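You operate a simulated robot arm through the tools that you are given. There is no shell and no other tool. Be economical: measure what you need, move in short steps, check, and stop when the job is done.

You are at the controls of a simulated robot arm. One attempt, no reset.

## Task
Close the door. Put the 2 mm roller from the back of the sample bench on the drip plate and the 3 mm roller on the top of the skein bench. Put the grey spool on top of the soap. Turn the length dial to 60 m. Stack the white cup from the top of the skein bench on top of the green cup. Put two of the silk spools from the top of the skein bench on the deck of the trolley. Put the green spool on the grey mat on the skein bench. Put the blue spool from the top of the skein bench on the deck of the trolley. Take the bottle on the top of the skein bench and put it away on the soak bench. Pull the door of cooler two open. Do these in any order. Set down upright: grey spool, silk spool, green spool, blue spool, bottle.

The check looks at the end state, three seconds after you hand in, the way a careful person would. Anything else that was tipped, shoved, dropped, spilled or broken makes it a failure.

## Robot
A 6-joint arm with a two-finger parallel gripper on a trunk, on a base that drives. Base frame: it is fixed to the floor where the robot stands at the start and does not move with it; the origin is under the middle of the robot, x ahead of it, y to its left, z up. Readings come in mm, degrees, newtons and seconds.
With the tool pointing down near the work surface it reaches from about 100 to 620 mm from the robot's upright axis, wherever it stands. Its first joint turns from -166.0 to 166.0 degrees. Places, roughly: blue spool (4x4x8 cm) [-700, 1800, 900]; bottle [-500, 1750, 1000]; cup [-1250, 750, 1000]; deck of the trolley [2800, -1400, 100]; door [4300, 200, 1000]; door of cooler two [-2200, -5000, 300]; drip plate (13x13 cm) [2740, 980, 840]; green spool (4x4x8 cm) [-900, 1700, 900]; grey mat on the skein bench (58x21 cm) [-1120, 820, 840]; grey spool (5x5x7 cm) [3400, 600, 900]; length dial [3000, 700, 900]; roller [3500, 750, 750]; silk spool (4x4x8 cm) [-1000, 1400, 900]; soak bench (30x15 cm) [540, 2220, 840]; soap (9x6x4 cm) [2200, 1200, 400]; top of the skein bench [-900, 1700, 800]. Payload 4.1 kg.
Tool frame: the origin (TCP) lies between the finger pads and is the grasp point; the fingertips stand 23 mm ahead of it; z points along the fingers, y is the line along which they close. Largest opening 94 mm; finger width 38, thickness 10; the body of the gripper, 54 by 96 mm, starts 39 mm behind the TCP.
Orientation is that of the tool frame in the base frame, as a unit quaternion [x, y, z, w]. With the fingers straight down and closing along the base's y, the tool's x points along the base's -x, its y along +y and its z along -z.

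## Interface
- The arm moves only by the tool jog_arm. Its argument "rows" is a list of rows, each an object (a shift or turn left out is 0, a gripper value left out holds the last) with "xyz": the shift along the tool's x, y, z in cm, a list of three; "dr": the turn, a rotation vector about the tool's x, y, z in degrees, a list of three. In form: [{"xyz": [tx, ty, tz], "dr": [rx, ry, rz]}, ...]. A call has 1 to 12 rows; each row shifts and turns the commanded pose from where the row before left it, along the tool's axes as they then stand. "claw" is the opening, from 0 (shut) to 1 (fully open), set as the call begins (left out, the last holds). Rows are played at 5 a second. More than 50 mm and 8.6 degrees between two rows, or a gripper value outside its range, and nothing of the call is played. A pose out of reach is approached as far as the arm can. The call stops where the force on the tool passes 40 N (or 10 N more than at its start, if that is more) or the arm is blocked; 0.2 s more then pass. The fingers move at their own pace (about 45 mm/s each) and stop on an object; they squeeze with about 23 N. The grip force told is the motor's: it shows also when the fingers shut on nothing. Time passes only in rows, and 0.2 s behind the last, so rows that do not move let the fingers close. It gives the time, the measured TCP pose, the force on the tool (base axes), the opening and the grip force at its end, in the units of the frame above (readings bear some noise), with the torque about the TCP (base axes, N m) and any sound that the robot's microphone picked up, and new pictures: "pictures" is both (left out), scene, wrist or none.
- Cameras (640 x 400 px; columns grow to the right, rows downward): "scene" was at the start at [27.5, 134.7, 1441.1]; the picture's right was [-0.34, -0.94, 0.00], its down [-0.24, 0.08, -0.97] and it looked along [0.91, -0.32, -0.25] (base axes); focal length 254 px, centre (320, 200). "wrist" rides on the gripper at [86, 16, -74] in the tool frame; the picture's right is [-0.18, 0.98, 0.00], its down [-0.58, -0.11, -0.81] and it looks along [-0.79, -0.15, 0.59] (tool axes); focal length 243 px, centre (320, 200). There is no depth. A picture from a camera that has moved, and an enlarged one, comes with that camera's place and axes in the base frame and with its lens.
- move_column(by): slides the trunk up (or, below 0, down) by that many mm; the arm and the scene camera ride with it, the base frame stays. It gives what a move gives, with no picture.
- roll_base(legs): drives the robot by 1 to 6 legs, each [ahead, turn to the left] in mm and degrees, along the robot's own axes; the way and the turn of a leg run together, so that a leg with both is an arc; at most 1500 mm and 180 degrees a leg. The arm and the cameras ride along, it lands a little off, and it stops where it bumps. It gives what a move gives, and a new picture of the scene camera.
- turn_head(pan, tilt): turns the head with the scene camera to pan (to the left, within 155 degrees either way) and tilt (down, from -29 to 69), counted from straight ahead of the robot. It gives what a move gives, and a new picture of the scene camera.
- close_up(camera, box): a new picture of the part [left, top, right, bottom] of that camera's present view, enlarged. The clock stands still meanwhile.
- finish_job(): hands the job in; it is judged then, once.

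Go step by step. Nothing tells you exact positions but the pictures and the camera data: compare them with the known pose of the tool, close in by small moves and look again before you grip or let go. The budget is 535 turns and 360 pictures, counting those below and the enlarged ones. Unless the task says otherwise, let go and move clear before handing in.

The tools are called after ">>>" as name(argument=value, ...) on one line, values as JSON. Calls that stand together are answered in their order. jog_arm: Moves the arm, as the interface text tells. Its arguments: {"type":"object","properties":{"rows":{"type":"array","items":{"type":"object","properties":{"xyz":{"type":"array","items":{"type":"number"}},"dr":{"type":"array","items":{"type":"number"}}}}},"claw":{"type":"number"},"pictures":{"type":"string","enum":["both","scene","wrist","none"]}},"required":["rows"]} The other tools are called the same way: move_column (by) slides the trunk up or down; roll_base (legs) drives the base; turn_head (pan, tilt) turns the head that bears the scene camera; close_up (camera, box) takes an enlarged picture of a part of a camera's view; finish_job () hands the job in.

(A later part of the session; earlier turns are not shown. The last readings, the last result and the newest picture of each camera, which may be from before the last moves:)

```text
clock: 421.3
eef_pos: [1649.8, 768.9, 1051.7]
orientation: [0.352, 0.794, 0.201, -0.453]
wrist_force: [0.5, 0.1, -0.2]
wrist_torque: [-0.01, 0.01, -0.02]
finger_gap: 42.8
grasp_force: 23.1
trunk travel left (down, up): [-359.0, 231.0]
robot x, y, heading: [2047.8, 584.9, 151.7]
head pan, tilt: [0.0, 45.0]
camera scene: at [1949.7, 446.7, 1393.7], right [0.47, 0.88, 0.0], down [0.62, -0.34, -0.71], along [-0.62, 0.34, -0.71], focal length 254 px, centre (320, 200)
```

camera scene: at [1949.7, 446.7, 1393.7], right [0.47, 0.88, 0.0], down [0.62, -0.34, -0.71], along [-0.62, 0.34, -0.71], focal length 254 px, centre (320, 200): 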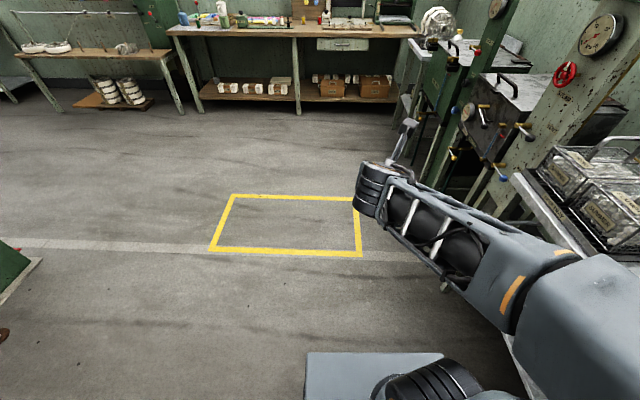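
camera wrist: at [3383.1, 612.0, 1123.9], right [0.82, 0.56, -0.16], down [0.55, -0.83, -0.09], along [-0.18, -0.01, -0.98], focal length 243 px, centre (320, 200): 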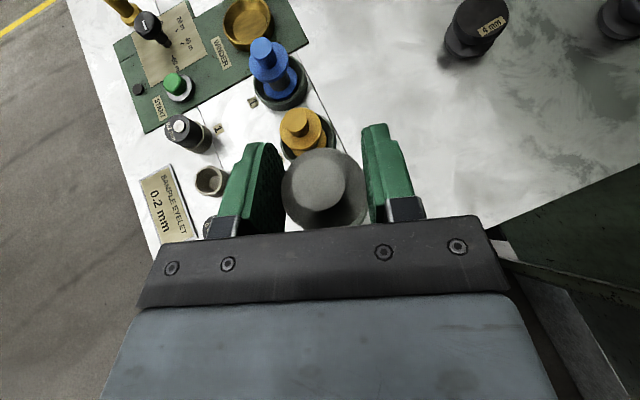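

>>> roll_base(legs=[[0, -81.7], [-150, 0]])

>>> move_column(by=-355)

>>> turn_head(pan=0, tilt=35)

```text
clock: 426.1
eef_pos: [2120.3, 864.8, 1052.3]
orientation: [0.784, 0.373, 0.448, -0.213]
wrist_force: [0.2, -0.6, -0.4]
wrist_torque: [0.03, -0.02, 0.0]
finger_gap: 42.8
grasp_force: 22.3
trunk travel left (down, up): [-359.0, 231.0]
robot x, y, heading: [1998.7, 440.5, 70.3]
head pan, tilt: [0.0, 45.0]
camera scene: at [1847.8, 518.2, 1393.8], right [0.94, -0.33, 0.0], down [-0.24, -0.67, -0.71], along [0.24, 0.67, -0.71], focal length 254 px, centre (320, 200)
```

scene: 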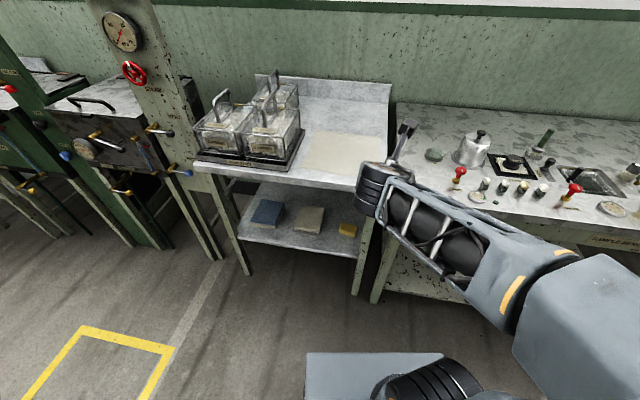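

```text
clock: 429.6
eef_pos: [2119.3, 864.7, 695.8]
orientation: [0.785, 0.373, 0.447, -0.212]
wrist_force: [-0.7, 0.3, -0.3]
wrist_torque: [-0.02, -0.02, 0.02]
finger_gap: 42.9
grasp_force: 23.2
trunk travel left (down, up): [-4.0, 586.0]
robot x, y, heading: [1997.7, 441.3, 70.3]
head pan, tilt: [0.0, 45.0]
```

```text
clock: 430.3
eef_pos: [2119.3, 864.8, 696.9]
orientation: [0.785, 0.374, 0.447, -0.213]
wrist_force: [-0.8, 0.1, -0.5]
wrist_torque: [0.01, -0.01, -0.02]
finger_gap: 42.8
grasp_force: 23.3
trunk travel left (down, up): [-4.0, 586.0]
robot x, y, heading: [1997.4, 443.7, 70.3]
head pan, tilt: [0.0, 35.0]
camera scene: at [1850.0, 524.4, 1053.5], right [0.94, -0.33, 0.0], down [-0.19, -0.54, -0.82], along [0.27, 0.77, -0.57], focal length 254 px, centre (320, 200)
```

scene: 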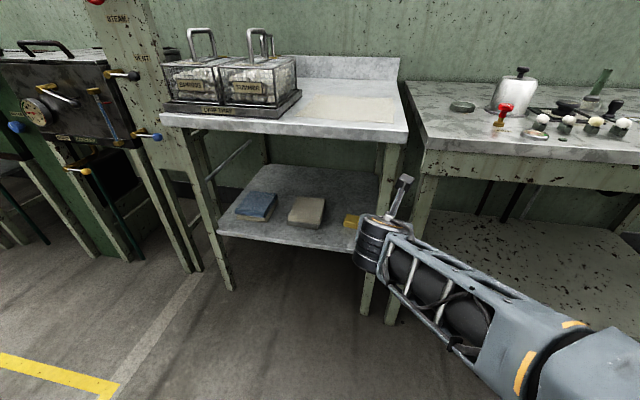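

The tool is already in line with the soap along the robot's heading. I lower and extend partway, before the table front.

>>> jog_arm(rows=[{"xyz": [-1.4, -0.3, 2.0]}, {"xyz": [-1.6, -0.4, 2.2]}, {"xyz": [-1.6, -0.5, 2.4]}, {"xyz": [-1.5, -0.5, 2.5]}, {"xyz": [-1.4, -0.5, 2.6]}, {"xyz": [-1.4, -0.6, 2.7]}, {"xyz": [-1.3, -0.6, 2.8]}, {"xyz": [-1.3, -0.6, 2.8]}], pictures="both")

```text
clock: 432.1
eef_pos: [2158.4, 979.1, 495.4]
orientation: [0.784, 0.373, 0.448, -0.213]
wrist_force: [-0.2, -0.3, 0.2]
wrist_torque: [0.01, 0.0, -0.02]
finger_gap: 42.8
grasp_force: 22.9
trunk travel left (down, up): [-4.0, 586.0]
robot x, y, heading: [1997.4, 440.9, 70.1]
head pan, tilt: [0.0, 35.0]
camera scene: at [1850.0, 524.3, 1053.6], right [0.94, -0.33, 0.0], down [-0.19, -0.54, -0.82], along [0.27, 0.77, -0.57], focal length 254 px, centre (320, 200)
camera wrist: at [2159.9, 953.4, 607.0], right [0.7, -0.69, -0.16], down [-0.71, -0.7, -0.09], along [-0.05, 0.18, -0.98], focal length 243 px, centre (320, 200)
```

scene: 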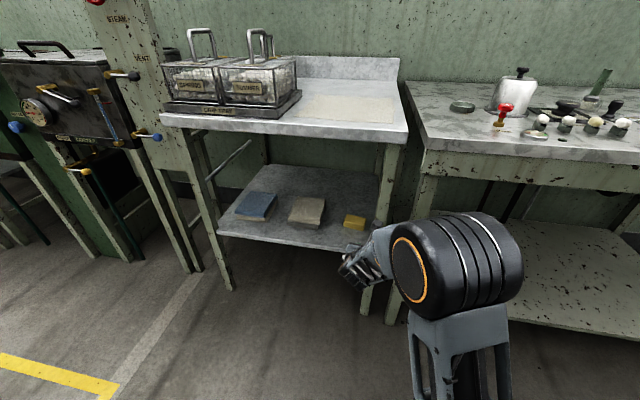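
wrist: 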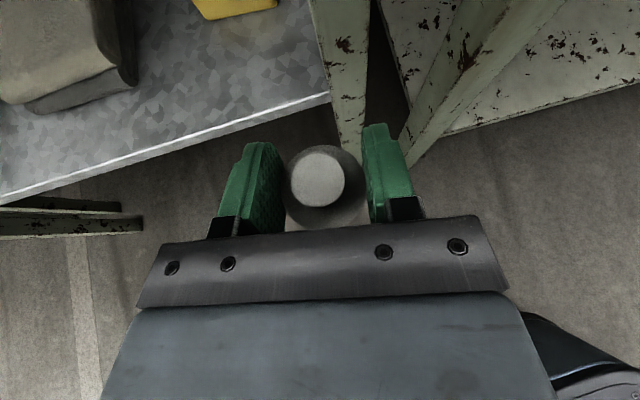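

The right front leg is close on the right, so I shift the tool 30 mm left, then drive in 150 mm.

>>> jog_arm(rows=[{"xyz": [-0.13, -1.5, -0.2]}, {"xyz": [-0.12, -1.5, -0.2]}], pictures="none")

>>> roll_base(legs=[[150, 0]])

>>> jog_arm(rows=[{}], pictures="wrist")

```text
clock: 432.7
eef_pos: [2132.5, 992.4, 495.5]
orientation: [0.784, 0.373, 0.447, -0.213]
wrist_force: [0.6, -0.6, -0.9]
wrist_torque: [0.0, -0.04, -0.01]
finger_gap: 42.7
grasp_force: 23.0
trunk travel left (down, up): [-4.0, 586.0]
robot x, y, heading: [2001.3, 439.1, 70.4]
head pan, tilt: [0.0, 35.0]
```

```text
clock: 434.1
eef_pos: [2183.2, 1132.0, 495.2]
orientation: [0.784, 0.373, 0.447, -0.213]
wrist_force: [0.4, 0.4, -1.3]
wrist_torque: [0.02, 0.0, 0.01]
finger_gap: 42.8
grasp_force: 23.1
trunk travel left (down, up): [-4.0, 586.0]
robot x, y, heading: [2046.3, 585.1, 70.4]
head pan, tilt: [0.0, 35.0]
camera scene: at [1900.0, 665.0, 1053.6], right [0.94, -0.33, 0.0], down [-0.19, -0.54, -0.82], along [0.27, 0.77, -0.57], focal length 254 px, centre (320, 200)
```

scene: 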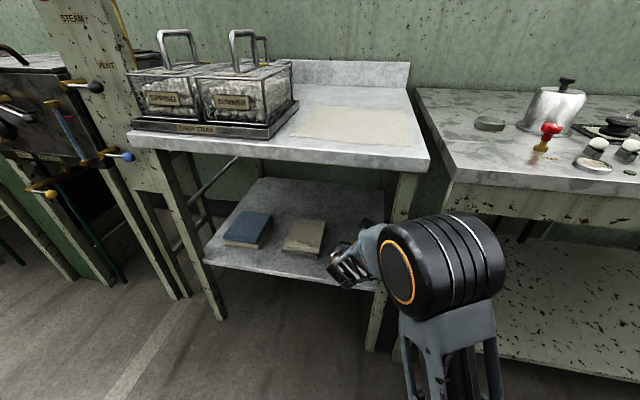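

```text
clock: 434.5
eef_pos: [2182.5, 1132.0, 495.2]
orientation: [0.784, 0.374, 0.447, -0.213]
wrist_force: [-0.9, 0.3, 0.0]
wrist_torque: [-0.03, -0.01, 0.02]
finger_gap: 42.7
grasp_force: 23.3
trunk travel left (down, up): [-4.0, 586.0]
robot x, y, heading: [2047.5, 586.7, 70.7]
head pan, tilt: [0.0, 35.0]
camera wrist: at [2184.4, 1107.8, 607.1], right [0.7, -0.69, -0.16], down [-0.71, -0.7, -0.09], along [-0.05, 0.18, -0.98], focal length 243 px, centre (320, 200)
```

wrist: 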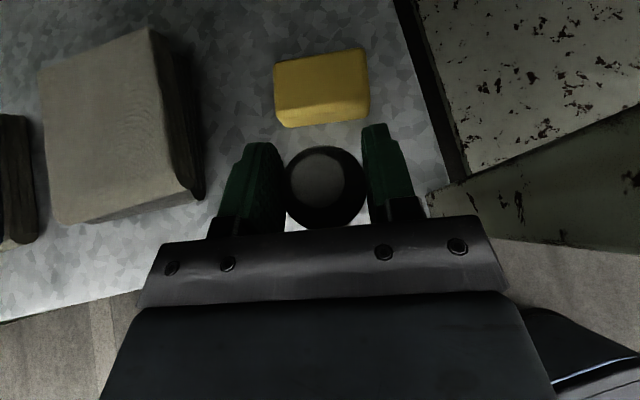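

The soap is straight ahead at (2247,1219). I extend over it.

>>> jog_arm(rows=[{"xyz": [1.36, -0.17, 2.3]}, {"xyz": [1.36, -0.17, 2.3]}, {"xyz": [1.36, -0.17, 2.3]}, {"xyz": [1.36, -0.17, 2.3]}], pictures="both")

>>> close_up(camera="scene", box=[300, 180, 430, 300])

```text
clock: 435.5
eef_pos: [2245.5, 1221.1, 495.9]
orientation: [0.784, 0.374, 0.447, -0.214]
wrist_force: [-0.3, -0.3, -0.1]
wrist_torque: [-0.02, 0.01, 0.05]
finger_gap: 42.9
grasp_force: 22.8
trunk travel left (down, up): [-4.0, 586.0]
robot x, y, heading: [2054.2, 582.1, 70.4]
head pan, tilt: [0.0, 35.0]
camera scene: at [1899.9, 664.9, 1053.6], right [0.94, -0.33, 0.0], down [-0.19, -0.54, -0.82], along [0.27, 0.77, -0.57], focal length 254 px, centre (320, 200)
camera wrist: at [2246.6, 1195.2, 607.4], right [0.7, -0.69, -0.16], down [-0.71, -0.7, -0.09], along [-0.05, 0.18, -0.98], focal length 243 px, centre (320, 200)
```

scene: 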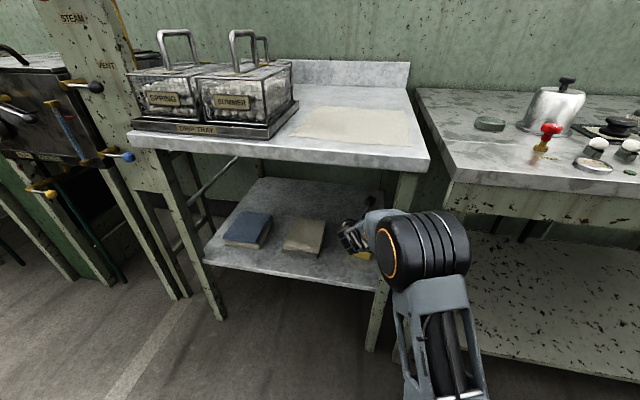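
wrist: 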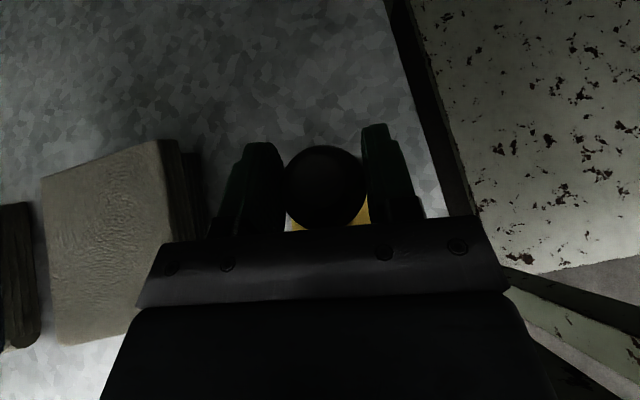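

```text
3.33 times, centred on (365, 240) of scene
camera zoom: at [1899.9, 664.9, 1053.6], right [0.94, -0.33, 0.0], down [-0.19, -0.54, -0.82], along [0.27, 0.77, -0.57], focal length 845 px, centre (170, 67)
```

zoom: 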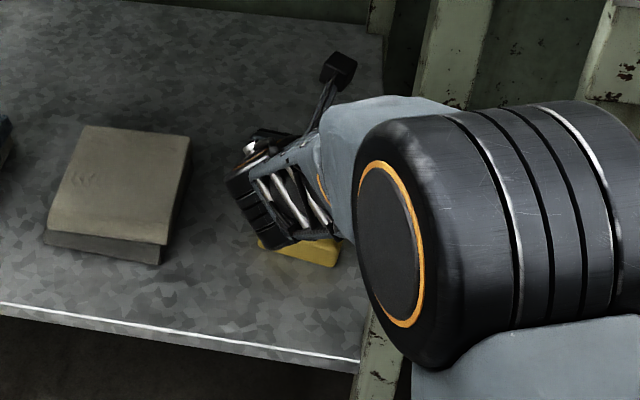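

>>> close_up(camera="wrist", box=[250, 120, 410, 240])

```text
3.33 times, centred on (330, 180) of wrist
camera zoom: at [2246.6, 1195.2, 607.4], right [0.7, -0.69, -0.16], down [-0.71, -0.7, -0.09], along [-0.05, 0.18, -0.98], focal length 809 px, centre (287, 267)
```

zoom: 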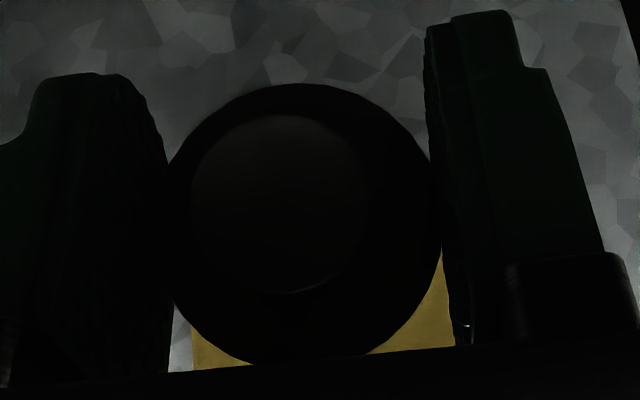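

The spool is centred over the soap. I lower it vertically.

>>> jog_arm(rows=[{"xyz": [-0.86, 0, 0.51]}, {"xyz": [-0.86, 0, 0.51]}, {"xyz": [-0.69, 0, 0.41]}, {"xyz": [-0.34, 0, 0.2]}], pictures="none")

>>> jog_arm(rows=[{"xyz": [-0.26, 0, 0.15]}, {"xyz": [-0.17, 0, 0.1]}], pictures="none")

```text
clock: 436.5
eef_pos: [2246.6, 1220.6, 464.5]
orientation: [0.784, 0.373, 0.448, -0.213]
wrist_force: [-0.2, -0.2, 1.6]
wrist_torque: [-0.04, -0.04, 0.0]
finger_gap: 42.9
grasp_force: 22.9
trunk travel left (down, up): [-4.0, 586.0]
robot x, y, heading: [2046.2, 586.5, 70.5]
head pan, tilt: [0.0, 35.0]
```

```text
clock: 437.1
eef_pos: [2244.7, 1221.2, 461.5]
orientation: [0.783, 0.373, 0.449, -0.216]
wrist_force: [-2.3, 4.6, 17.5]
wrist_torque: [-0.01, 0.11, -0.02]
finger_gap: 42.8
grasp_force: 22.8
trunk travel left (down, up): [-4.0, 586.0]
robot x, y, heading: [2047.7, 586.7, 70.2]
head pan, tilt: [0.0, 35.0]
```

Contact at about TCP 463. I ease off and release.

>>> jog_arm(rows=[{"xyz": [0.22, 0, -0.13]}, {}], pictures="none")

```text
clock: 437.7
eef_pos: [2245.6, 1220.2, 462.2]
orientation: [0.784, 0.373, 0.449, -0.213]
wrist_force: [1.1, 2.3, 13.5]
wrist_torque: [0.09, -0.04, 0.01]
finger_gap: 42.8
grasp_force: 22.4
trunk travel left (down, up): [-4.0, 586.0]
robot x, y, heading: [2046.3, 587.8, 70.4]
head pan, tilt: [0.0, 35.0]
```

>>> jog_arm(rows=[{"xyz": [0.13, 0, -0.08]}, {}], pictures="none")

>>> jog_arm(rows=[{}, {}, {}], claw=0.75, pictures="wrist")

```text
clock: 438.3
eef_pos: [2246.2, 1218.9, 461.9]
orientation: [0.784, 0.374, 0.447, -0.212]
wrist_force: [-0.6, 0.2, 6.3]
wrist_torque: [0.03, -0.05, 0.0]
finger_gap: 42.5
grasp_force: 22.8
trunk travel left (down, up): [-4.0, 586.0]
robot x, y, heading: [2045.9, 580.3, 70.2]
head pan, tilt: [0.0, 35.0]
```

```text
clock: 439.1
eef_pos: [2246.4, 1219.0, 462.6]
orientation: [0.784, 0.373, 0.448, -0.213]
wrist_force: [-0.5, -0.3, 0.0]
wrist_torque: [-0.01, -0.02, 0.04]
finger_gap: 70.4
grasp_force: 0.0
trunk travel left (down, up): [-4.0, 586.0]
robot x, y, heading: [2048.0, 578.0, 70.6]
head pan, tilt: [0.0, 35.0]
camera wrist: at [2246.6, 1194.8, 574.0], right [0.7, -0.69, -0.16], down [-0.71, -0.7, -0.09], along [-0.05, 0.18, -0.98], focal length 243 px, centre (320, 200)
```

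wrist: 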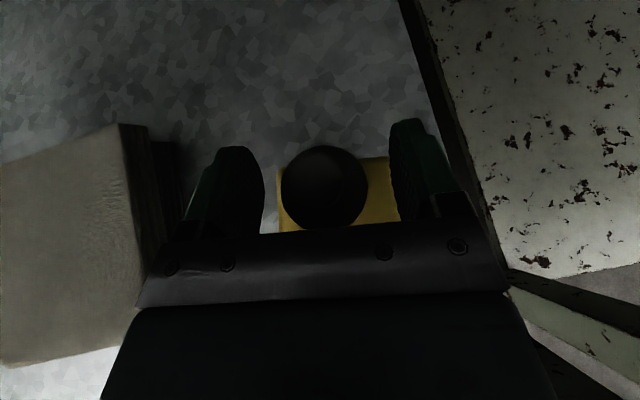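

The spool stands on the soap. I withdraw along the tool axis and back out.

>>> jog_arm(rows=[{"xyz": [0, 0, -1]}, {"xyz": [0, 0, -2]}, {"xyz": [0, 0, -3]}, {"xyz": [0, 0, -3]}, {"xyz": [0, 0, -3]}], pictures="wrist")

>>> roll_base(legs=[[-350, 0]])

>>> close_up(camera="scene", box=[300, 160, 440, 260])

```text
clock: 440.3
eef_pos: [2179.9, 1139.1, 523.4]
orientation: [0.784, 0.374, 0.448, -0.214]
wrist_force: [0.7, 0.0, -0.2]
wrist_torque: [0.0, -0.01, 0.02]
finger_gap: 70.5
grasp_force: 0.1
trunk travel left (down, up): [-4.0, 586.0]
robot x, y, heading: [2048.5, 586.6, 70.3]
head pan, tilt: [0.0, 35.0]
camera wrist: at [2180.4, 1114.6, 635.6], right [0.7, -0.69, -0.16], down [-0.71, -0.7, -0.09], along [-0.05, 0.18, -0.98], focal length 243 px, centre (320, 200)
```

wrist: 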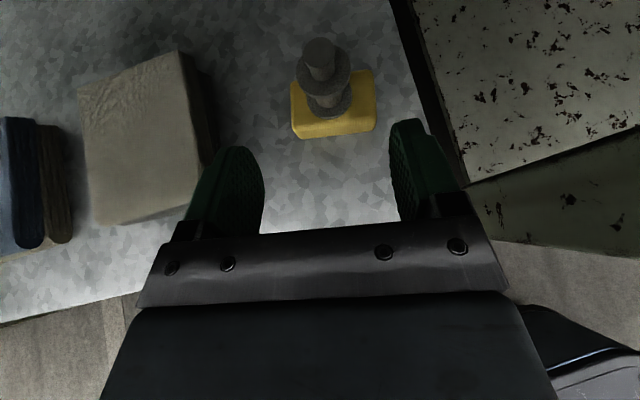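

```text
clock: 442.6
eef_pos: [2064.4, 812.0, 523.7]
orientation: [0.785, 0.373, 0.447, -0.212]
wrist_force: [0.2, 0.0, -0.8]
wrist_torque: [-0.02, 0.01, 0.02]
finger_gap: 70.6
grasp_force: 0.0
trunk travel left (down, up): [-4.0, 586.0]
robot x, y, heading: [1930.7, 256.0, 70.2]
head pan, tilt: [0.0, 35.0]
camera scene: at [1783.4, 337.7, 1053.6], right [0.94, -0.34, 0.0], down [-0.19, -0.54, -0.82], along [0.28, 0.77, -0.57], focal length 254 px, centre (320, 200)
```

scene: 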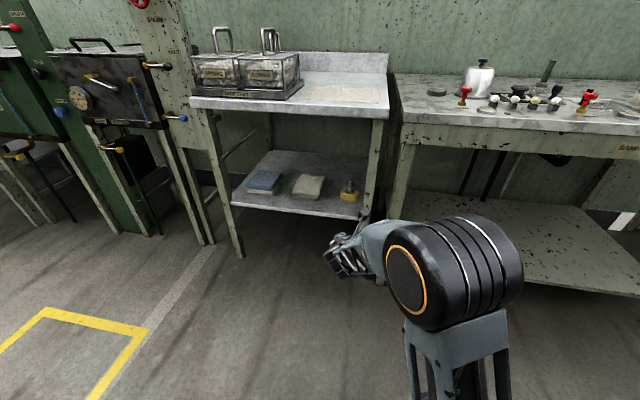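

```text
4.00 times, centred on (370, 210) of scene
camera zoom: at [1783.4, 337.7, 1053.6], right [0.94, -0.34, 0.0], down [-0.19, -0.54, -0.82], along [0.28, 0.77, -0.57], focal length 1014 px, centre (120, 160)
```

zoom: 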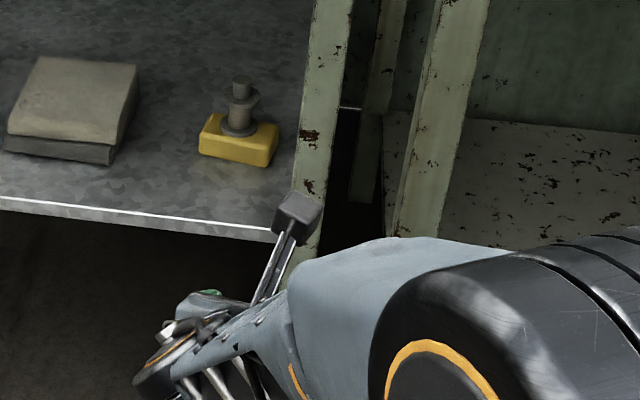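

The grey spool stands well on the soap. I bring the gripper back to pointing straight down.

>>> jog_arm(rows=[{"xyz": [1, 0, -1], "dr": [0, -8.5, 0]}, {"dr": [0, -8.5, 0]}, {"dr": [0, -8.5, 0]}, {"dr": [0, -8.5, 0]}, {"dr": [0, -8.5, 0]}, {"dr": [0, -8.5, 0]}, {"dr": [0, -8.5, 0]}], pictures="none")

>>> jog_arm(rows=[{"dr": [0, 0, 8.5]}, {"dr": [0, 0, 8.5]}, {"dr": [0, 0, 8.5]}, {"dr": [0, 0, 8.5]}, {"dr": [0, 0, 8.5]}, {"dr": [0, 0, 8.5]}, {"dr": [0, 0, 8.5]}, {"dr": [0, 0, 8.5]}, {"dr": [0, 0, 8.5]}, {"dr": [0, 0, 8.5]}], pictures="none")

>>> jog_arm(rows=[{"dr": [0, 0, 8.5]}, {"dr": [0, 0, 8.5]}, {"dr": [0, 0, 8.5]}, {"dr": [0, 0, 8.5]}, {"dr": [0, 0, 8.5]}, {"dr": [0, 0, 8.5]}, {"dr": [0, 0, 8.5]}, {"dr": [0, 0, 8.5]}, {"dr": [0, 0, 8.5]}], pictures="none")

>>> move_column(by=355)

```text
clock: 444.2
eef_pos: [2061.9, 809.9, 537.2]
orientation: [0.903, 0.429, -0.002, 0.002]
wrist_force: [0.3, 0.1, -0.3]
wrist_torque: [0.03, 0.01, -0.01]
finger_gap: 70.5
grasp_force: 0.0
trunk travel left (down, up): [-4.0, 586.0]
robot x, y, heading: [1931.5, 255.7, 70.4]
head pan, tilt: [0.0, 35.0]
```

```text
clock: 446.4
eef_pos: [2061.1, 808.6, 536.8]
orientation: [0.955, -0.296, 0.0, 0.001]
wrist_force: [-0.5, 0.0, 0.8]
wrist_torque: [-0.02, -0.02, 0.01]
finger_gap: 70.7
grasp_force: 0.1
trunk travel left (down, up): [-4.0, 586.0]
robot x, y, heading: [1935.5, 250.9, 70.2]
head pan, tilt: [0.0, 35.0]
```

```text
clock: 448.4
eef_pos: [2061.3, 809.3, 537.8]
orientation: [-0.568, 0.823, -0.001, -0.001]
wrist_force: [-0.7, -0.1, -0.8]
wrist_torque: [0.02, -0.02, -0.01]
finger_gap: 70.4
grasp_force: 0.1
trunk travel left (down, up): [-4.0, 586.0]
robot x, y, heading: [1929.0, 256.0, 70.4]
head pan, tilt: [0.0, 35.0]
```

```text
clock: 451.8
eef_pos: [2061.5, 810.4, 891.9]
orientation: [-0.569, 0.823, 0.0, -0.001]
wrist_force: [-0.6, -0.6, 0.0]
wrist_torque: [0.02, -0.02, 0.01]
finger_gap: 70.3
grasp_force: 0.1
trunk travel left (down, up): [-359.0, 231.0]
robot x, y, heading: [1931.0, 255.6, 70.1]
head pan, tilt: [0.0, 35.0]
```

Now the 3 mm roller at the back corner. I retract, raise and drive to the bench's right end again.

>>> jog_arm(rows=[{"xyz": [0, 0, -4]}, {"xyz": [2, 0, -4]}, {"xyz": [3, 0, -3]}, {"xyz": [4, 0, -3]}, {"xyz": [4, 0, -3]}, {"xyz": [3, 0, -2]}], pictures="none")

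>>> roll_base(legs=[[0, -100], [1500, 0], [260, 0], [0, 90], [760, 0], [0, 40]])

```text
clock: 453.2
eef_pos: [2004.3, 660.4, 1083.4]
orientation: [-0.568, 0.823, -0.001, 0.0]
wrist_force: [0.6, 1.1, -0.3]
wrist_torque: [-0.01, 0.0, 0.02]
finger_gap: 70.3
grasp_force: 0.1
trunk travel left (down, up): [-359.0, 231.0]
robot x, y, heading: [1931.7, 253.0, 70.3]
head pan, tilt: [0.0, 35.0]
```

```text
clock: 475.5
eef_pos: [3693.7, 466.4, 1085.3]
orientation: [0.756, -0.654, 0.001, 0.0]
wrist_force: [0.5, 0.1, -0.2]
wrist_torque: [-0.05, 0.02, -0.01]
finger_gap: 70.4
grasp_force: 0.0
trunk travel left (down, up): [-359.0, 231.0]
robot x, y, heading: [3825.6, 78.0, 99.2]
head pan, tilt: [0.0, 35.0]
camera scene: at [3655.2, 77.2, 1408.6], right [0.99, 0.16, 0.0], down [0.09, -0.57, -0.82], along [-0.13, 0.81, -0.57], focal length 254 px, centre (320, 200)
```

scene: 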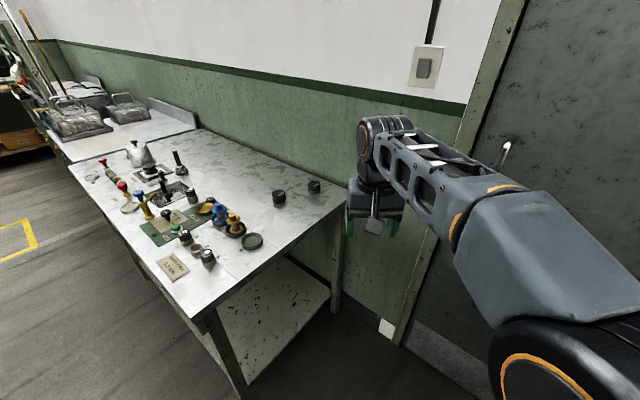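

>>> roll_base(legs=[[370, 0], [0, 51]])

>>> jog_arm(rows=[{}], pictures="wrist")

```text
clock: 480.2
eef_pos: [3377.3, 591.3, 1081.9]
orientation: [0.964, -0.265, 0.001, 0.0]
wrist_force: [0.1, 0.5, 0.4]
wrist_torque: [-0.02, 0.03, 0.02]
finger_gap: 70.5
grasp_force: 0.0
trunk travel left (down, up): [-359.0, 231.0]
robot x, y, heading: [3764.0, 443.9, 150.3]
head pan, tilt: [0.0, 35.0]
camera scene: at [3657.6, 314.3, 1408.6], right [0.5, 0.87, 0.0], down [0.5, -0.28, -0.82], along [-0.71, 0.41, -0.57], focal length 254 px, centre (320, 200)
```

scene: 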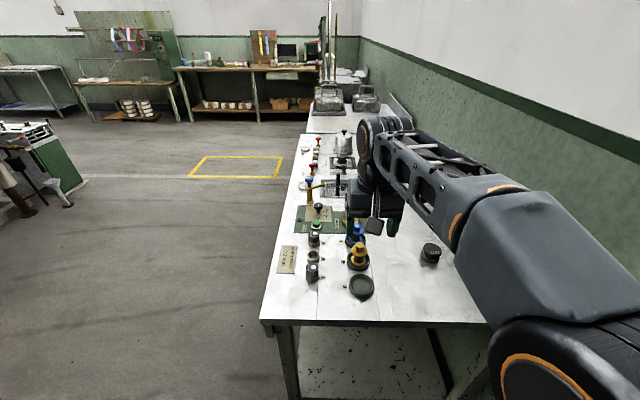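

```text
clock: 480.6
eef_pos: [3378.4, 590.6, 1083.4]
orientation: [0.964, -0.266, 0.0, 0.0]
wrist_force: [0.7, -0.3, 0.3]
wrist_torque: [0.02, 0.01, -0.03]
finger_gap: 70.5
grasp_force: 0.1
trunk travel left (down, up): [-359.0, 231.0]
robot x, y, heading: [3764.0, 445.2, 150.1]
head pan, tilt: [0.0, 35.0]
camera wrist: at [3445.1, 532.0, 1157.2], right [-0.66, -0.75, 0.0], down [-0.45, 0.39, 0.81], along [-0.6, 0.53, -0.59], focal length 243 px, centre (320, 200)
```

wrist: 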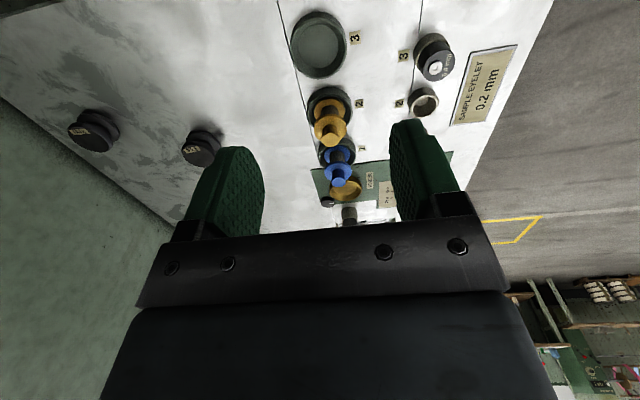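

>>> jog_arm(rows=[{"xyz": [-0.87, -3.93, 1.1]}, {"xyz": [-0.87, -3.93, 1.1]}, {"xyz": [-0.87, -3.93, 1.1]}, {"xyz": [-0.87, -3.93, 1.1]}, {"xyz": [-0.87, -3.93, 1.1]}, {"xyz": [-0.87, -3.93, 1.1]}, {"xyz": [-0.87, -3.93, 1.1]}, {"xyz": [-0.87, -3.93, 1.1]}, {"xyz": [-0.87, -3.93, 1.1]}], claw=0.78, pictures="wrist")

```text
clock: 482.6
eef_pos: [3493.7, 934.1, 983.4]
orientation: [0.964, -0.265, 0.0, 0.0]
wrist_force: [0.9, -0.2, -0.3]
wrist_torque: [0.05, -0.05, 0.0]
finger_gap: 73.1
grasp_force: 0.1
trunk travel left (down, up): [-359.0, 231.0]
robot x, y, heading: [3765.0, 447.5, 150.3]
head pan, tilt: [0.0, 35.0]
camera wrist: at [3560.1, 877.5, 1057.6], right [-0.66, -0.75, 0.0], down [-0.44, 0.39, 0.81], along [-0.6, 0.53, -0.59], focal length 243 px, centre (320, 200)
```

wrist: 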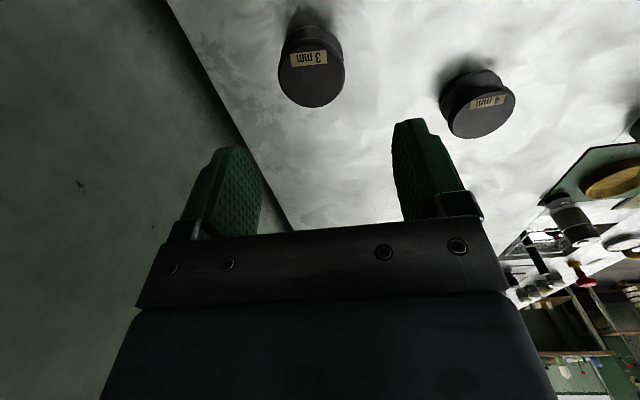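

Label 3 mm confirmed. I align and go down.

>>> jog_arm(rows=[{"xyz": [-0.3, -0.38, 2.5]}, {"xyz": [-0.28, -0.38, 2.5]}, {"xyz": [0, 0, 2.4]}, {"xyz": [0, 0, 2]}], pictures="wrist")

```text
clock: 483.6
eef_pos: [3490.1, 940.6, 890.2]
orientation: [0.964, -0.265, 0.002, 0.001]
wrist_force: [-0.3, 0.6, 0.1]
wrist_torque: [0.0, 0.04, 0.02]
finger_gap: 73.5
grasp_force: 0.1
trunk travel left (down, up): [-359.0, 231.0]
robot x, y, heading: [3767.2, 445.9, 150.2]
head pan, tilt: [0.0, 35.0]
camera wrist: at [3556.7, 883.4, 964.6], right [-0.66, -0.75, 0.0], down [-0.44, 0.39, 0.81], along [-0.61, 0.53, -0.59], focal length 243 px, centre (320, 200)
```

wrist: 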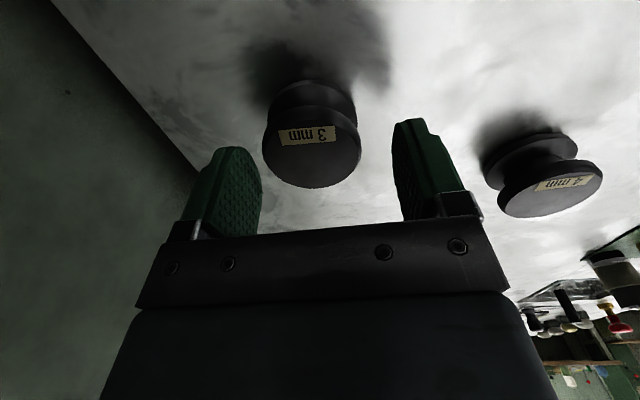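

>>> jog_arm(rows=[{"xyz": [0.3, -0.4, 0.8]}, {"xyz": [0, 0, 0.8]}, {"xyz": [0, 0, 0.6]}], pictures="none")

>>> jog_arm(rows=[{}, {}, {}], claw=0, pictures="none")

>>> jog_arm(rows=[{"xyz": [0, 0, -0.5]}, {"xyz": [0, 0, -1]}, {"xyz": [0, 0, -2]}, {"xyz": [0, 0, -3]}, {"xyz": [0, 0, -4]}, {"xyz": [0, 0, -4]}, {"xyz": [0, 0, -4]}, {"xyz": [3, 2, -3]}, {"xyz": [3, 3, 0]}, {"xyz": [3, 3, 0]}], pictures="wrist")

```text
clock: 484.4
eef_pos: [3494.6, 943.7, 867.8]
orientation: [0.964, -0.264, 0.0, 0.0]
wrist_force: [-0.5, -0.5, -0.3]
wrist_torque: [0.01, 0.01, -0.01]
finger_gap: 73.3
grasp_force: 0.1
trunk travel left (down, up): [-359.0, 231.0]
robot x, y, heading: [3761.1, 445.3, 150.3]
head pan, tilt: [0.0, 35.0]
```

```text
clock: 485.2
eef_pos: [3494.6, 943.0, 867.8]
orientation: [0.964, -0.265, 0.001, 0.0]
wrist_force: [0.7, -0.1, -1.0]
wrist_torque: [0.03, 0.01, 0.02]
finger_gap: 51.1
grasp_force: 22.8
trunk travel left (down, up): [-359.0, 231.0]
robot x, y, heading: [3765.7, 445.0, 150.5]
head pan, tilt: [0.0, 35.0]
```

```text
clock: 487.4
eef_pos: [3532.5, 827.3, 1084.9]
orientation: [0.964, -0.266, 0.0, 0.0]
wrist_force: [0.4, 0.2, -0.6]
wrist_torque: [-0.02, 0.04, -0.01]
finger_gap: 51.0
grasp_force: 23.5
trunk travel left (down, up): [-359.0, 231.0]
robot x, y, heading: [3769.7, 448.6, 150.3]
head pan, tilt: [0.0, 35.0]
camera wrist: at [3598.7, 770.5, 1157.8], right [-0.66, -0.75, 0.0], down [-0.44, 0.39, 0.81], along [-0.6, 0.53, -0.59], focal length 243 px, centre (320, 200)
```

wrist: 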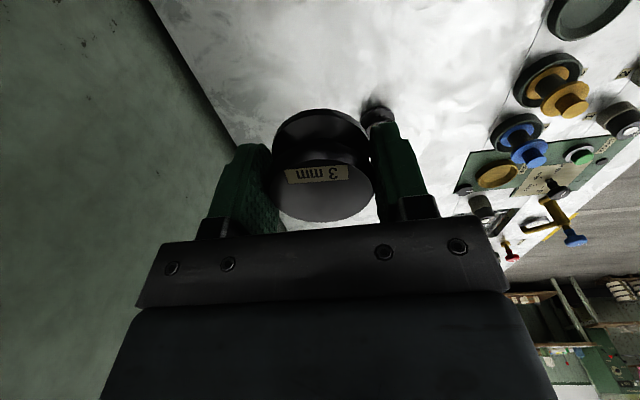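

The 3 mm roller is held. I drive across to the skein bench.

>>> roll_base(legs=[[0, 89.7], [1120, 0], [0, -90], [1500, 0], [1500, 0], [880, 0]])

>>> turn_head(pan=0, tilt=45)

```text
clock: 519.0
eef_pos: [-323.2, 1922.1, 1084.0]
orientation: [0.957, -0.289, 0.001, 0.0]
wrist_force: [0.5, 0.2, -0.5]
wrist_torque: [0.03, -0.01, 0.04]
finger_gap: 50.0
grasp_force: 22.8
trunk travel left (down, up): [-359.0, 231.0]
robot x, y, heading: [-109.0, 1528.3, 147.3]
head pan, tilt: [0.0, 35.0]
camera scene: at [-224.2, 1402.7, 1408.6], right [0.54, 0.84, 0.0], down [0.48, -0.31, -0.82], along [-0.69, 0.44, -0.57], focal length 254 px, centre (320, 200)
```

scene: 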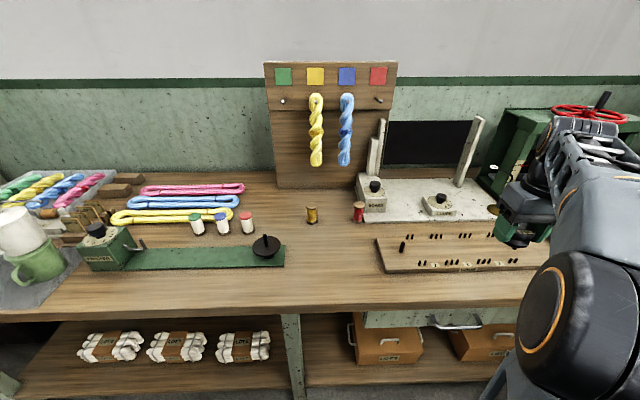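

```text
clock: 519.8
eef_pos: [-322.8, 1922.5, 1083.2]
orientation: [0.957, -0.29, 0.001, 0.001]
wrist_force: [-0.3, -0.4, -1.3]
wrist_torque: [0.0, -0.03, 0.01]
finger_gap: 50.2
grasp_force: 23.0
trunk travel left (down, up): [-359.0, 231.0]
robot x, y, heading: [-114.8, 1527.9, 147.3]
head pan, tilt: [0.0, 45.0]
camera scene: at [-218.5, 1399.0, 1393.8], right [0.54, 0.84, 0.0], down [0.59, -0.38, -0.71], along [-0.6, 0.38, -0.71], focal length 254 px, centre (320, 200)
```

scene: 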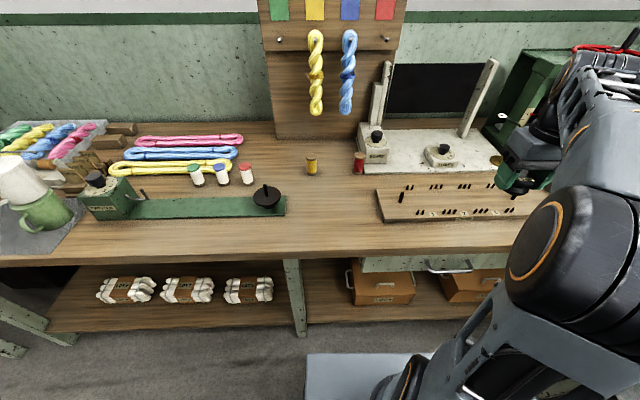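

I move the roller over the free spot where the bottle stood.

>>> jog_arm(rows=[{"xyz": [-1, 3.4, 0]}, {"xyz": [-1.6, 3.8, 0]}, {"xyz": [-1.6, 3.8, 1]}, {"xyz": [-1.6, 3.8, 1]}, {"xyz": [-1.6, 3.8, 1]}, {"xyz": [-1.6, 3.8, 1.5]}, {"xyz": [-1.6, 3.8, 1.5]}, {"xyz": [-1.6, 3.8, 2]}, {"xyz": [-1.6, 3.8, 2]}, {"xyz": [-1.2, 0, 2]}], pictures="both")

```text
clock: 522.0
eef_pos: [-635.3, 1723.4, 961.2]
orientation: [0.957, -0.29, 0.001, 0.001]
wrist_force: [0.0, 0.0, 0.3]
wrist_torque: [-0.01, 0.02, 0.04]
finger_gap: 49.8
grasp_force: 23.4
trunk travel left (down, up): [-359.0, 231.0]
robot x, y, heading: [-107.7, 1530.3, 147.2]
head pan, tilt: [0.0, 45.0]
camera scene: at [-218.8, 1398.8, 1393.7], right [0.54, 0.84, 0.0], down [0.59, -0.38, -0.71], along [-0.59, 0.38, -0.71], focal length 254 px, centre (320, 200)
camera wrist: at [-571.4, 1663.2, 1036.6], right [-0.7, -0.71, 0.0], down [-0.42, 0.41, 0.81], along [-0.58, 0.56, -0.59], focal length 243 px, centre (320, 200)
```

scene: 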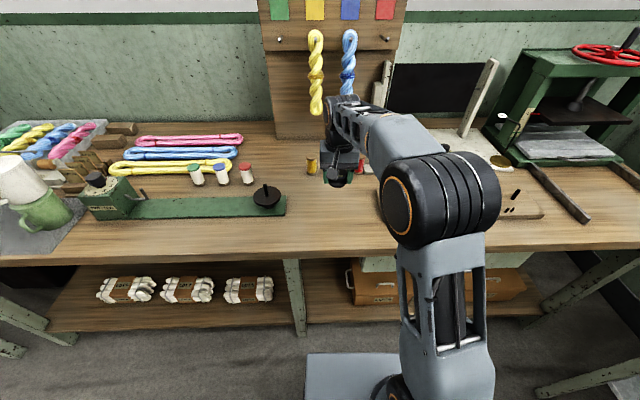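
wrist: 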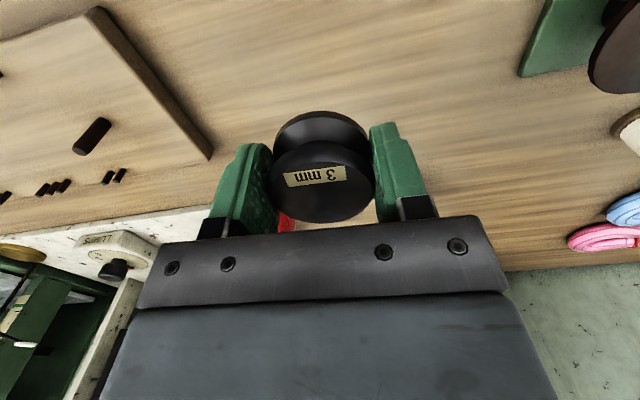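

>>> jog_arm(rows=[{"xyz": [0, 0, 2.5]}, {"xyz": [0, 0, 2.5]}, {"xyz": [0, 0, 2]}, {"xyz": [0, 0, 1]}], pictures="wrist")

>>> jog_arm(rows=[{"xyz": [0, 0, 0.3]}, {"xyz": [0, 0, 0.3]}], pictures="none")

>>> jog_arm(rows=[{"xyz": [0, 0, 0.2]}, {"xyz": [0, 0, 0.2]}], pictures="none")

```text
clock: 523.0
eef_pos: [-635.9, 1724.9, 884.0]
orientation: [0.957, -0.289, 0.0, 0.0]
wrist_force: [-0.2, 0.5, -1.0]
wrist_torque: [-0.01, 0.02, -0.07]
finger_gap: 50.3
grasp_force: 23.1
trunk travel left (down, up): [-359.0, 231.0]
robot x, y, heading: [-108.9, 1524.8, 147.5]
head pan, tilt: [0.0, 45.0]
camera wrist: at [-571.7, 1664.5, 957.6], right [-0.7, -0.72, 0.0], down [-0.42, 0.41, 0.81], along [-0.58, 0.56, -0.59], focal length 243 px, centre (320, 200)
```

wrist: 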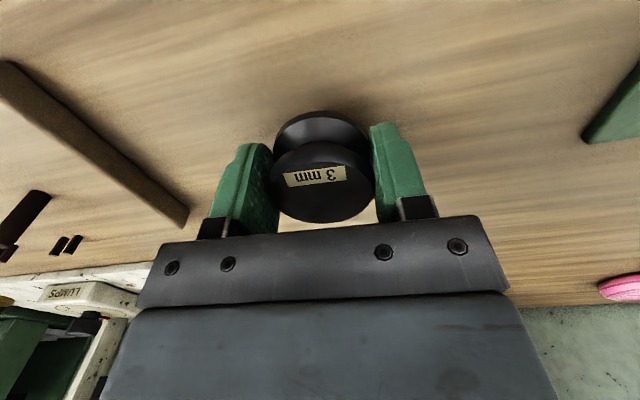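

```text
clock: 523.6
eef_pos: [-635.3, 1724.5, 878.6]
orientation: [0.957, -0.29, 0.001, 0.0]
wrist_force: [0.6, 0.2, 0.0]
wrist_torque: [-0.01, -0.01, 0.02]
finger_gap: 50.1
grasp_force: 22.6
trunk travel left (down, up): [-359.0, 231.0]
robot x, y, heading: [-109.9, 1525.4, 147.1]
head pan, tilt: [0.0, 45.0]
```

```text
clock: 524.2
eef_pos: [-635.8, 1724.9, 874.5]
orientation: [0.957, -0.291, 0.001, 0.0]
wrist_force: [0.4, 0.2, 0.0]
wrist_torque: [0.01, 0.01, 0.02]
finger_gap: 49.9
grasp_force: 22.6
trunk travel left (down, up): [-359.0, 231.0]
robot x, y, heading: [-107.1, 1527.1, 147.3]
head pan, tilt: [0.0, 45.0]
```

>>> jog_arm(rows=[{"xyz": [0, 0, 0.2]}, {"xyz": [0, 0, 0.2]}], pictures="none")

>>> jog_arm(rows=[{"xyz": [0, 0, 0.2]}, {"xyz": [0, 0, 0.2]}], pictures="none")

>>> jog_arm(rows=[{"xyz": [0, 0, 0.2]}, {"xyz": [0, 0, 0.2]}], pictures="wrist")

```text
clock: 524.8
eef_pos: [-636.0, 1723.3, 870.1]
orientation: [0.957, -0.291, 0.001, 0.0]
wrist_force: [0.3, 1.0, -0.5]
wrist_torque: [0.03, 0.01, 0.0]
finger_gap: 50.1
grasp_force: 22.5
trunk travel left (down, up): [-359.0, 231.0]
robot x, y, heading: [-108.6, 1525.3, 147.2]
head pan, tilt: [0.0, 45.0]
```

```text
clock: 525.4
eef_pos: [-635.7, 1723.2, 867.9]
orientation: [0.957, -0.29, -0.001, 0.001]
wrist_force: [3.1, -2.6, 15.9]
wrist_torque: [-0.06, -0.35, -0.02]
finger_gap: 50.1
grasp_force: 23.5
trunk travel left (down, up): [-359.0, 231.0]
robot x, y, heading: [-112.4, 1529.6, 147.2]
head pan, tilt: [0.0, 45.0]
```

```text
clock: 526.0
eef_pos: [-636.2, 1724.3, 862.7]
orientation: [0.957, -0.29, -0.002, 0.0]
wrist_force: [-1.2, 0.3, 21.6]
wrist_torque: [0.27, -0.23, 0.09]
finger_gap: 50.2
grasp_force: 22.9
trunk travel left (down, up): [-359.0, 231.0]
robot x, y, heading: [-107.9, 1524.5, 147.4]
head pan, tilt: [0.0, 45.0]
camera wrist: at [-571.4, 1663.4, 936.9], right [-0.7, -0.72, 0.0], down [-0.42, 0.41, 0.81], along [-0.58, 0.56, -0.59], focal length 243 px, centre (320, 200)
```

wrist: 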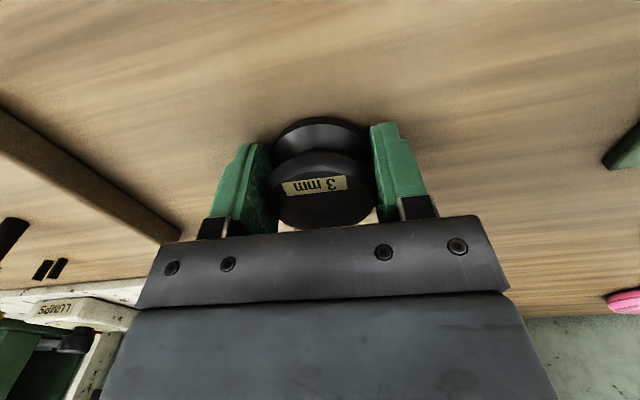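

Bench contact. I ease off, release and rise.

>>> jog_arm(rows=[{"xyz": [0, 0, -0.2]}, {"xyz": [0, 0, -0.1]}], pictures="none")

>>> jog_arm(rows=[{}, {}, {}], claw=0.78, pictures="none")

>>> jog_arm(rows=[{"xyz": [0, 0, -1]}, {"xyz": [0, 0, -3]}, {"xyz": [0, 0, -4]}, {"xyz": [0, 0, -4]}, {"xyz": [0, 0, -4]}, {"xyz": [0, 0, -4]}], pictures="wrist")

```text
clock: 526.6
eef_pos: [-635.2, 1724.4, 863.8]
orientation: [0.957, -0.291, 0.002, 0.0]
wrist_force: [-2.0, 0.1, 6.2]
wrist_torque: [0.12, 0.17, 0.04]
finger_gap: 49.8
grasp_force: 23.0
trunk travel left (down, up): [-359.0, 231.0]
robot x, y, heading: [-115.7, 1527.1, 147.4]
head pan, tilt: [0.0, 45.0]
```

```text
clock: 527.4
eef_pos: [-636.1, 1724.6, 863.1]
orientation: [0.957, -0.291, 0.001, 0.0]
wrist_force: [0.2, 0.6, -0.1]
wrist_torque: [0.01, 0.04, 0.0]
finger_gap: 73.3
grasp_force: 0.0
trunk travel left (down, up): [-359.0, 231.0]
robot x, y, heading: [-109.3, 1526.5, 147.2]
head pan, tilt: [0.0, 45.0]
```

```text
clock: 528.8
eef_pos: [-634.0, 1723.4, 1065.0]
orientation: [0.957, -0.29, 0.002, 0.0]
wrist_force: [0.1, -0.4, -0.1]
wrist_torque: [-0.01, -0.02, 0.0]
finger_gap: 73.4
grasp_force: 0.2
trunk travel left (down, up): [-359.0, 231.0]
robot x, y, heading: [-112.6, 1531.1, 147.3]
head pan, tilt: [0.0, 45.0]
camera wrist: at [-571.0, 1662.8, 1138.6], right [-0.7, -0.72, 0.0], down [-0.42, 0.41, 0.81], along [-0.58, 0.56, -0.59], focal length 243 px, centre (320, 200)
```

wrist: 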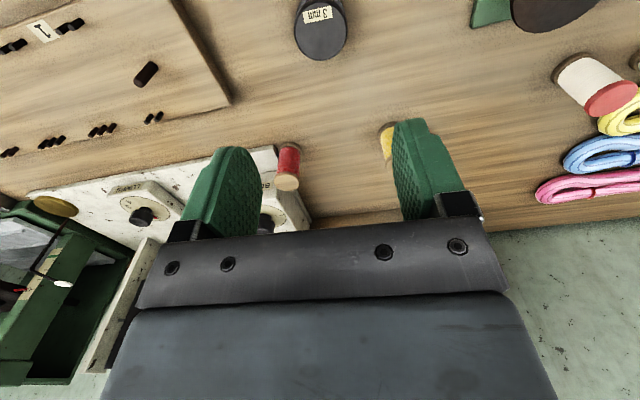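

The roller is on the skein bench. Now the silk spools: I move along the bench toward them.

>>> jog_arm(rows=[{"xyz": [4, 0, 0]}, {"xyz": [4, 0, 0]}, {"xyz": [2, 0, 0]}], claw=0.62, pictures="none")

>>> roll_base(legs=[[0, 92.7], [365, 0], [0, -90], [95, 0]])

```text
clock: 529.6
eef_pos: [-550.1, 1668.9, 1064.8]
orientation: [0.957, -0.29, 0.001, 0.001]
wrist_force: [-0.2, -0.3, 0.5]
wrist_torque: [0.02, 0.0, 0.01]
finger_gap: 58.4
grasp_force: 0.0
trunk travel left (down, up): [-359.0, 231.0]
robot x, y, heading: [-111.7, 1527.1, 147.3]
head pan, tilt: [0.0, 45.0]
```

```text
clock: 540.4
eef_pos: [-822.6, 1373.3, 1064.5]
orientation: [0.965, -0.261, 0.001, -0.001]
wrist_force: [-0.2, 0.2, 1.1]
wrist_torque: [0.02, -0.01, -0.01]
finger_gap: 58.0
grasp_force: 0.0
trunk travel left (down, up): [-359.0, 231.0]
robot x, y, heading: [-372.3, 1263.4, 150.7]
head pan, tilt: [0.0, 45.0]
camera scene: at [-474.1, 1124.2, 1393.7], right [0.49, 0.87, 0.0], down [0.62, -0.35, -0.71], along [-0.62, 0.35, -0.71], focal length 254 px, centre (320, 200)
```

scene: 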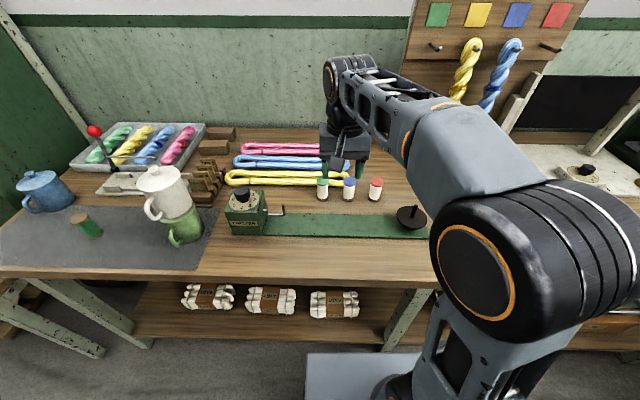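

>>> close_up(camera="scene", box=[10, 150, 230, 270])

```text
2.91 times, centred on (120, 210) of scene
camera zoom: at [-474.1, 1124.2, 1393.7], right [0.49, 0.87, 0.0], down [0.62, -0.35, -0.71], along [-0.62, 0.35, -0.71], focal length 737 px, centre (902, 171)
```

zoom: 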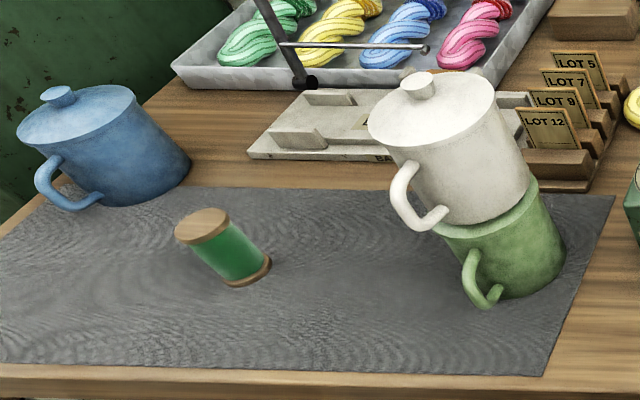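

Cups and green spool stand fine (perspective). I go above the red-capped silk spool.

>>> jog_arm(rows=[{"xyz": [-2.6, -2.3, 1.2]}, {"xyz": [-2.6, -2.3, 1.3]}, {"xyz": [-2.6, -2.3, 1.3]}, {"xyz": [-2.7, -2.3, 1.3]}, {"xyz": [-2.7, -2.3, 1.4]}], pictures="wrist")

```text
clock: 541.5
eef_pos: [-879.4, 1537.9, 997.4]
orientation: [0.966, -0.26, 0.0, 0.0]
wrist_force: [-1.1, -0.8, 0.0]
wrist_torque: [-0.01, 0.04, 0.03]
finger_gap: 58.3
grasp_force: 0.0
trunk travel left (down, up): [-359.0, 231.0]
robot x, y, heading: [-373.8, 1263.5, 150.8]
head pan, tilt: [0.0, 45.0]
camera wrist: at [-811.6, 1481.8, 1072.2], right [-0.65, -0.76, 0.0], down [-0.45, 0.39, 0.81], along [-0.61, 0.53, -0.59], focal length 243 px, centre (320, 200)
```

wrist: 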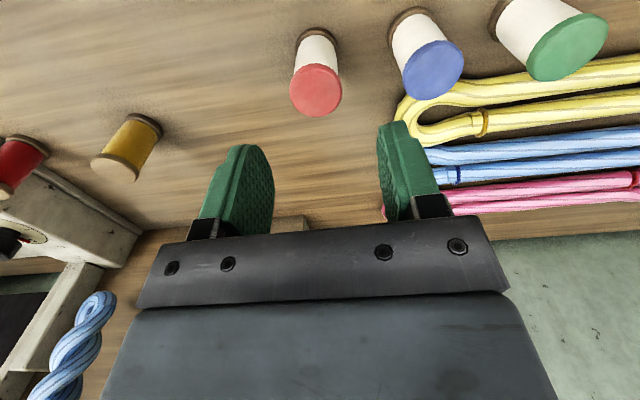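

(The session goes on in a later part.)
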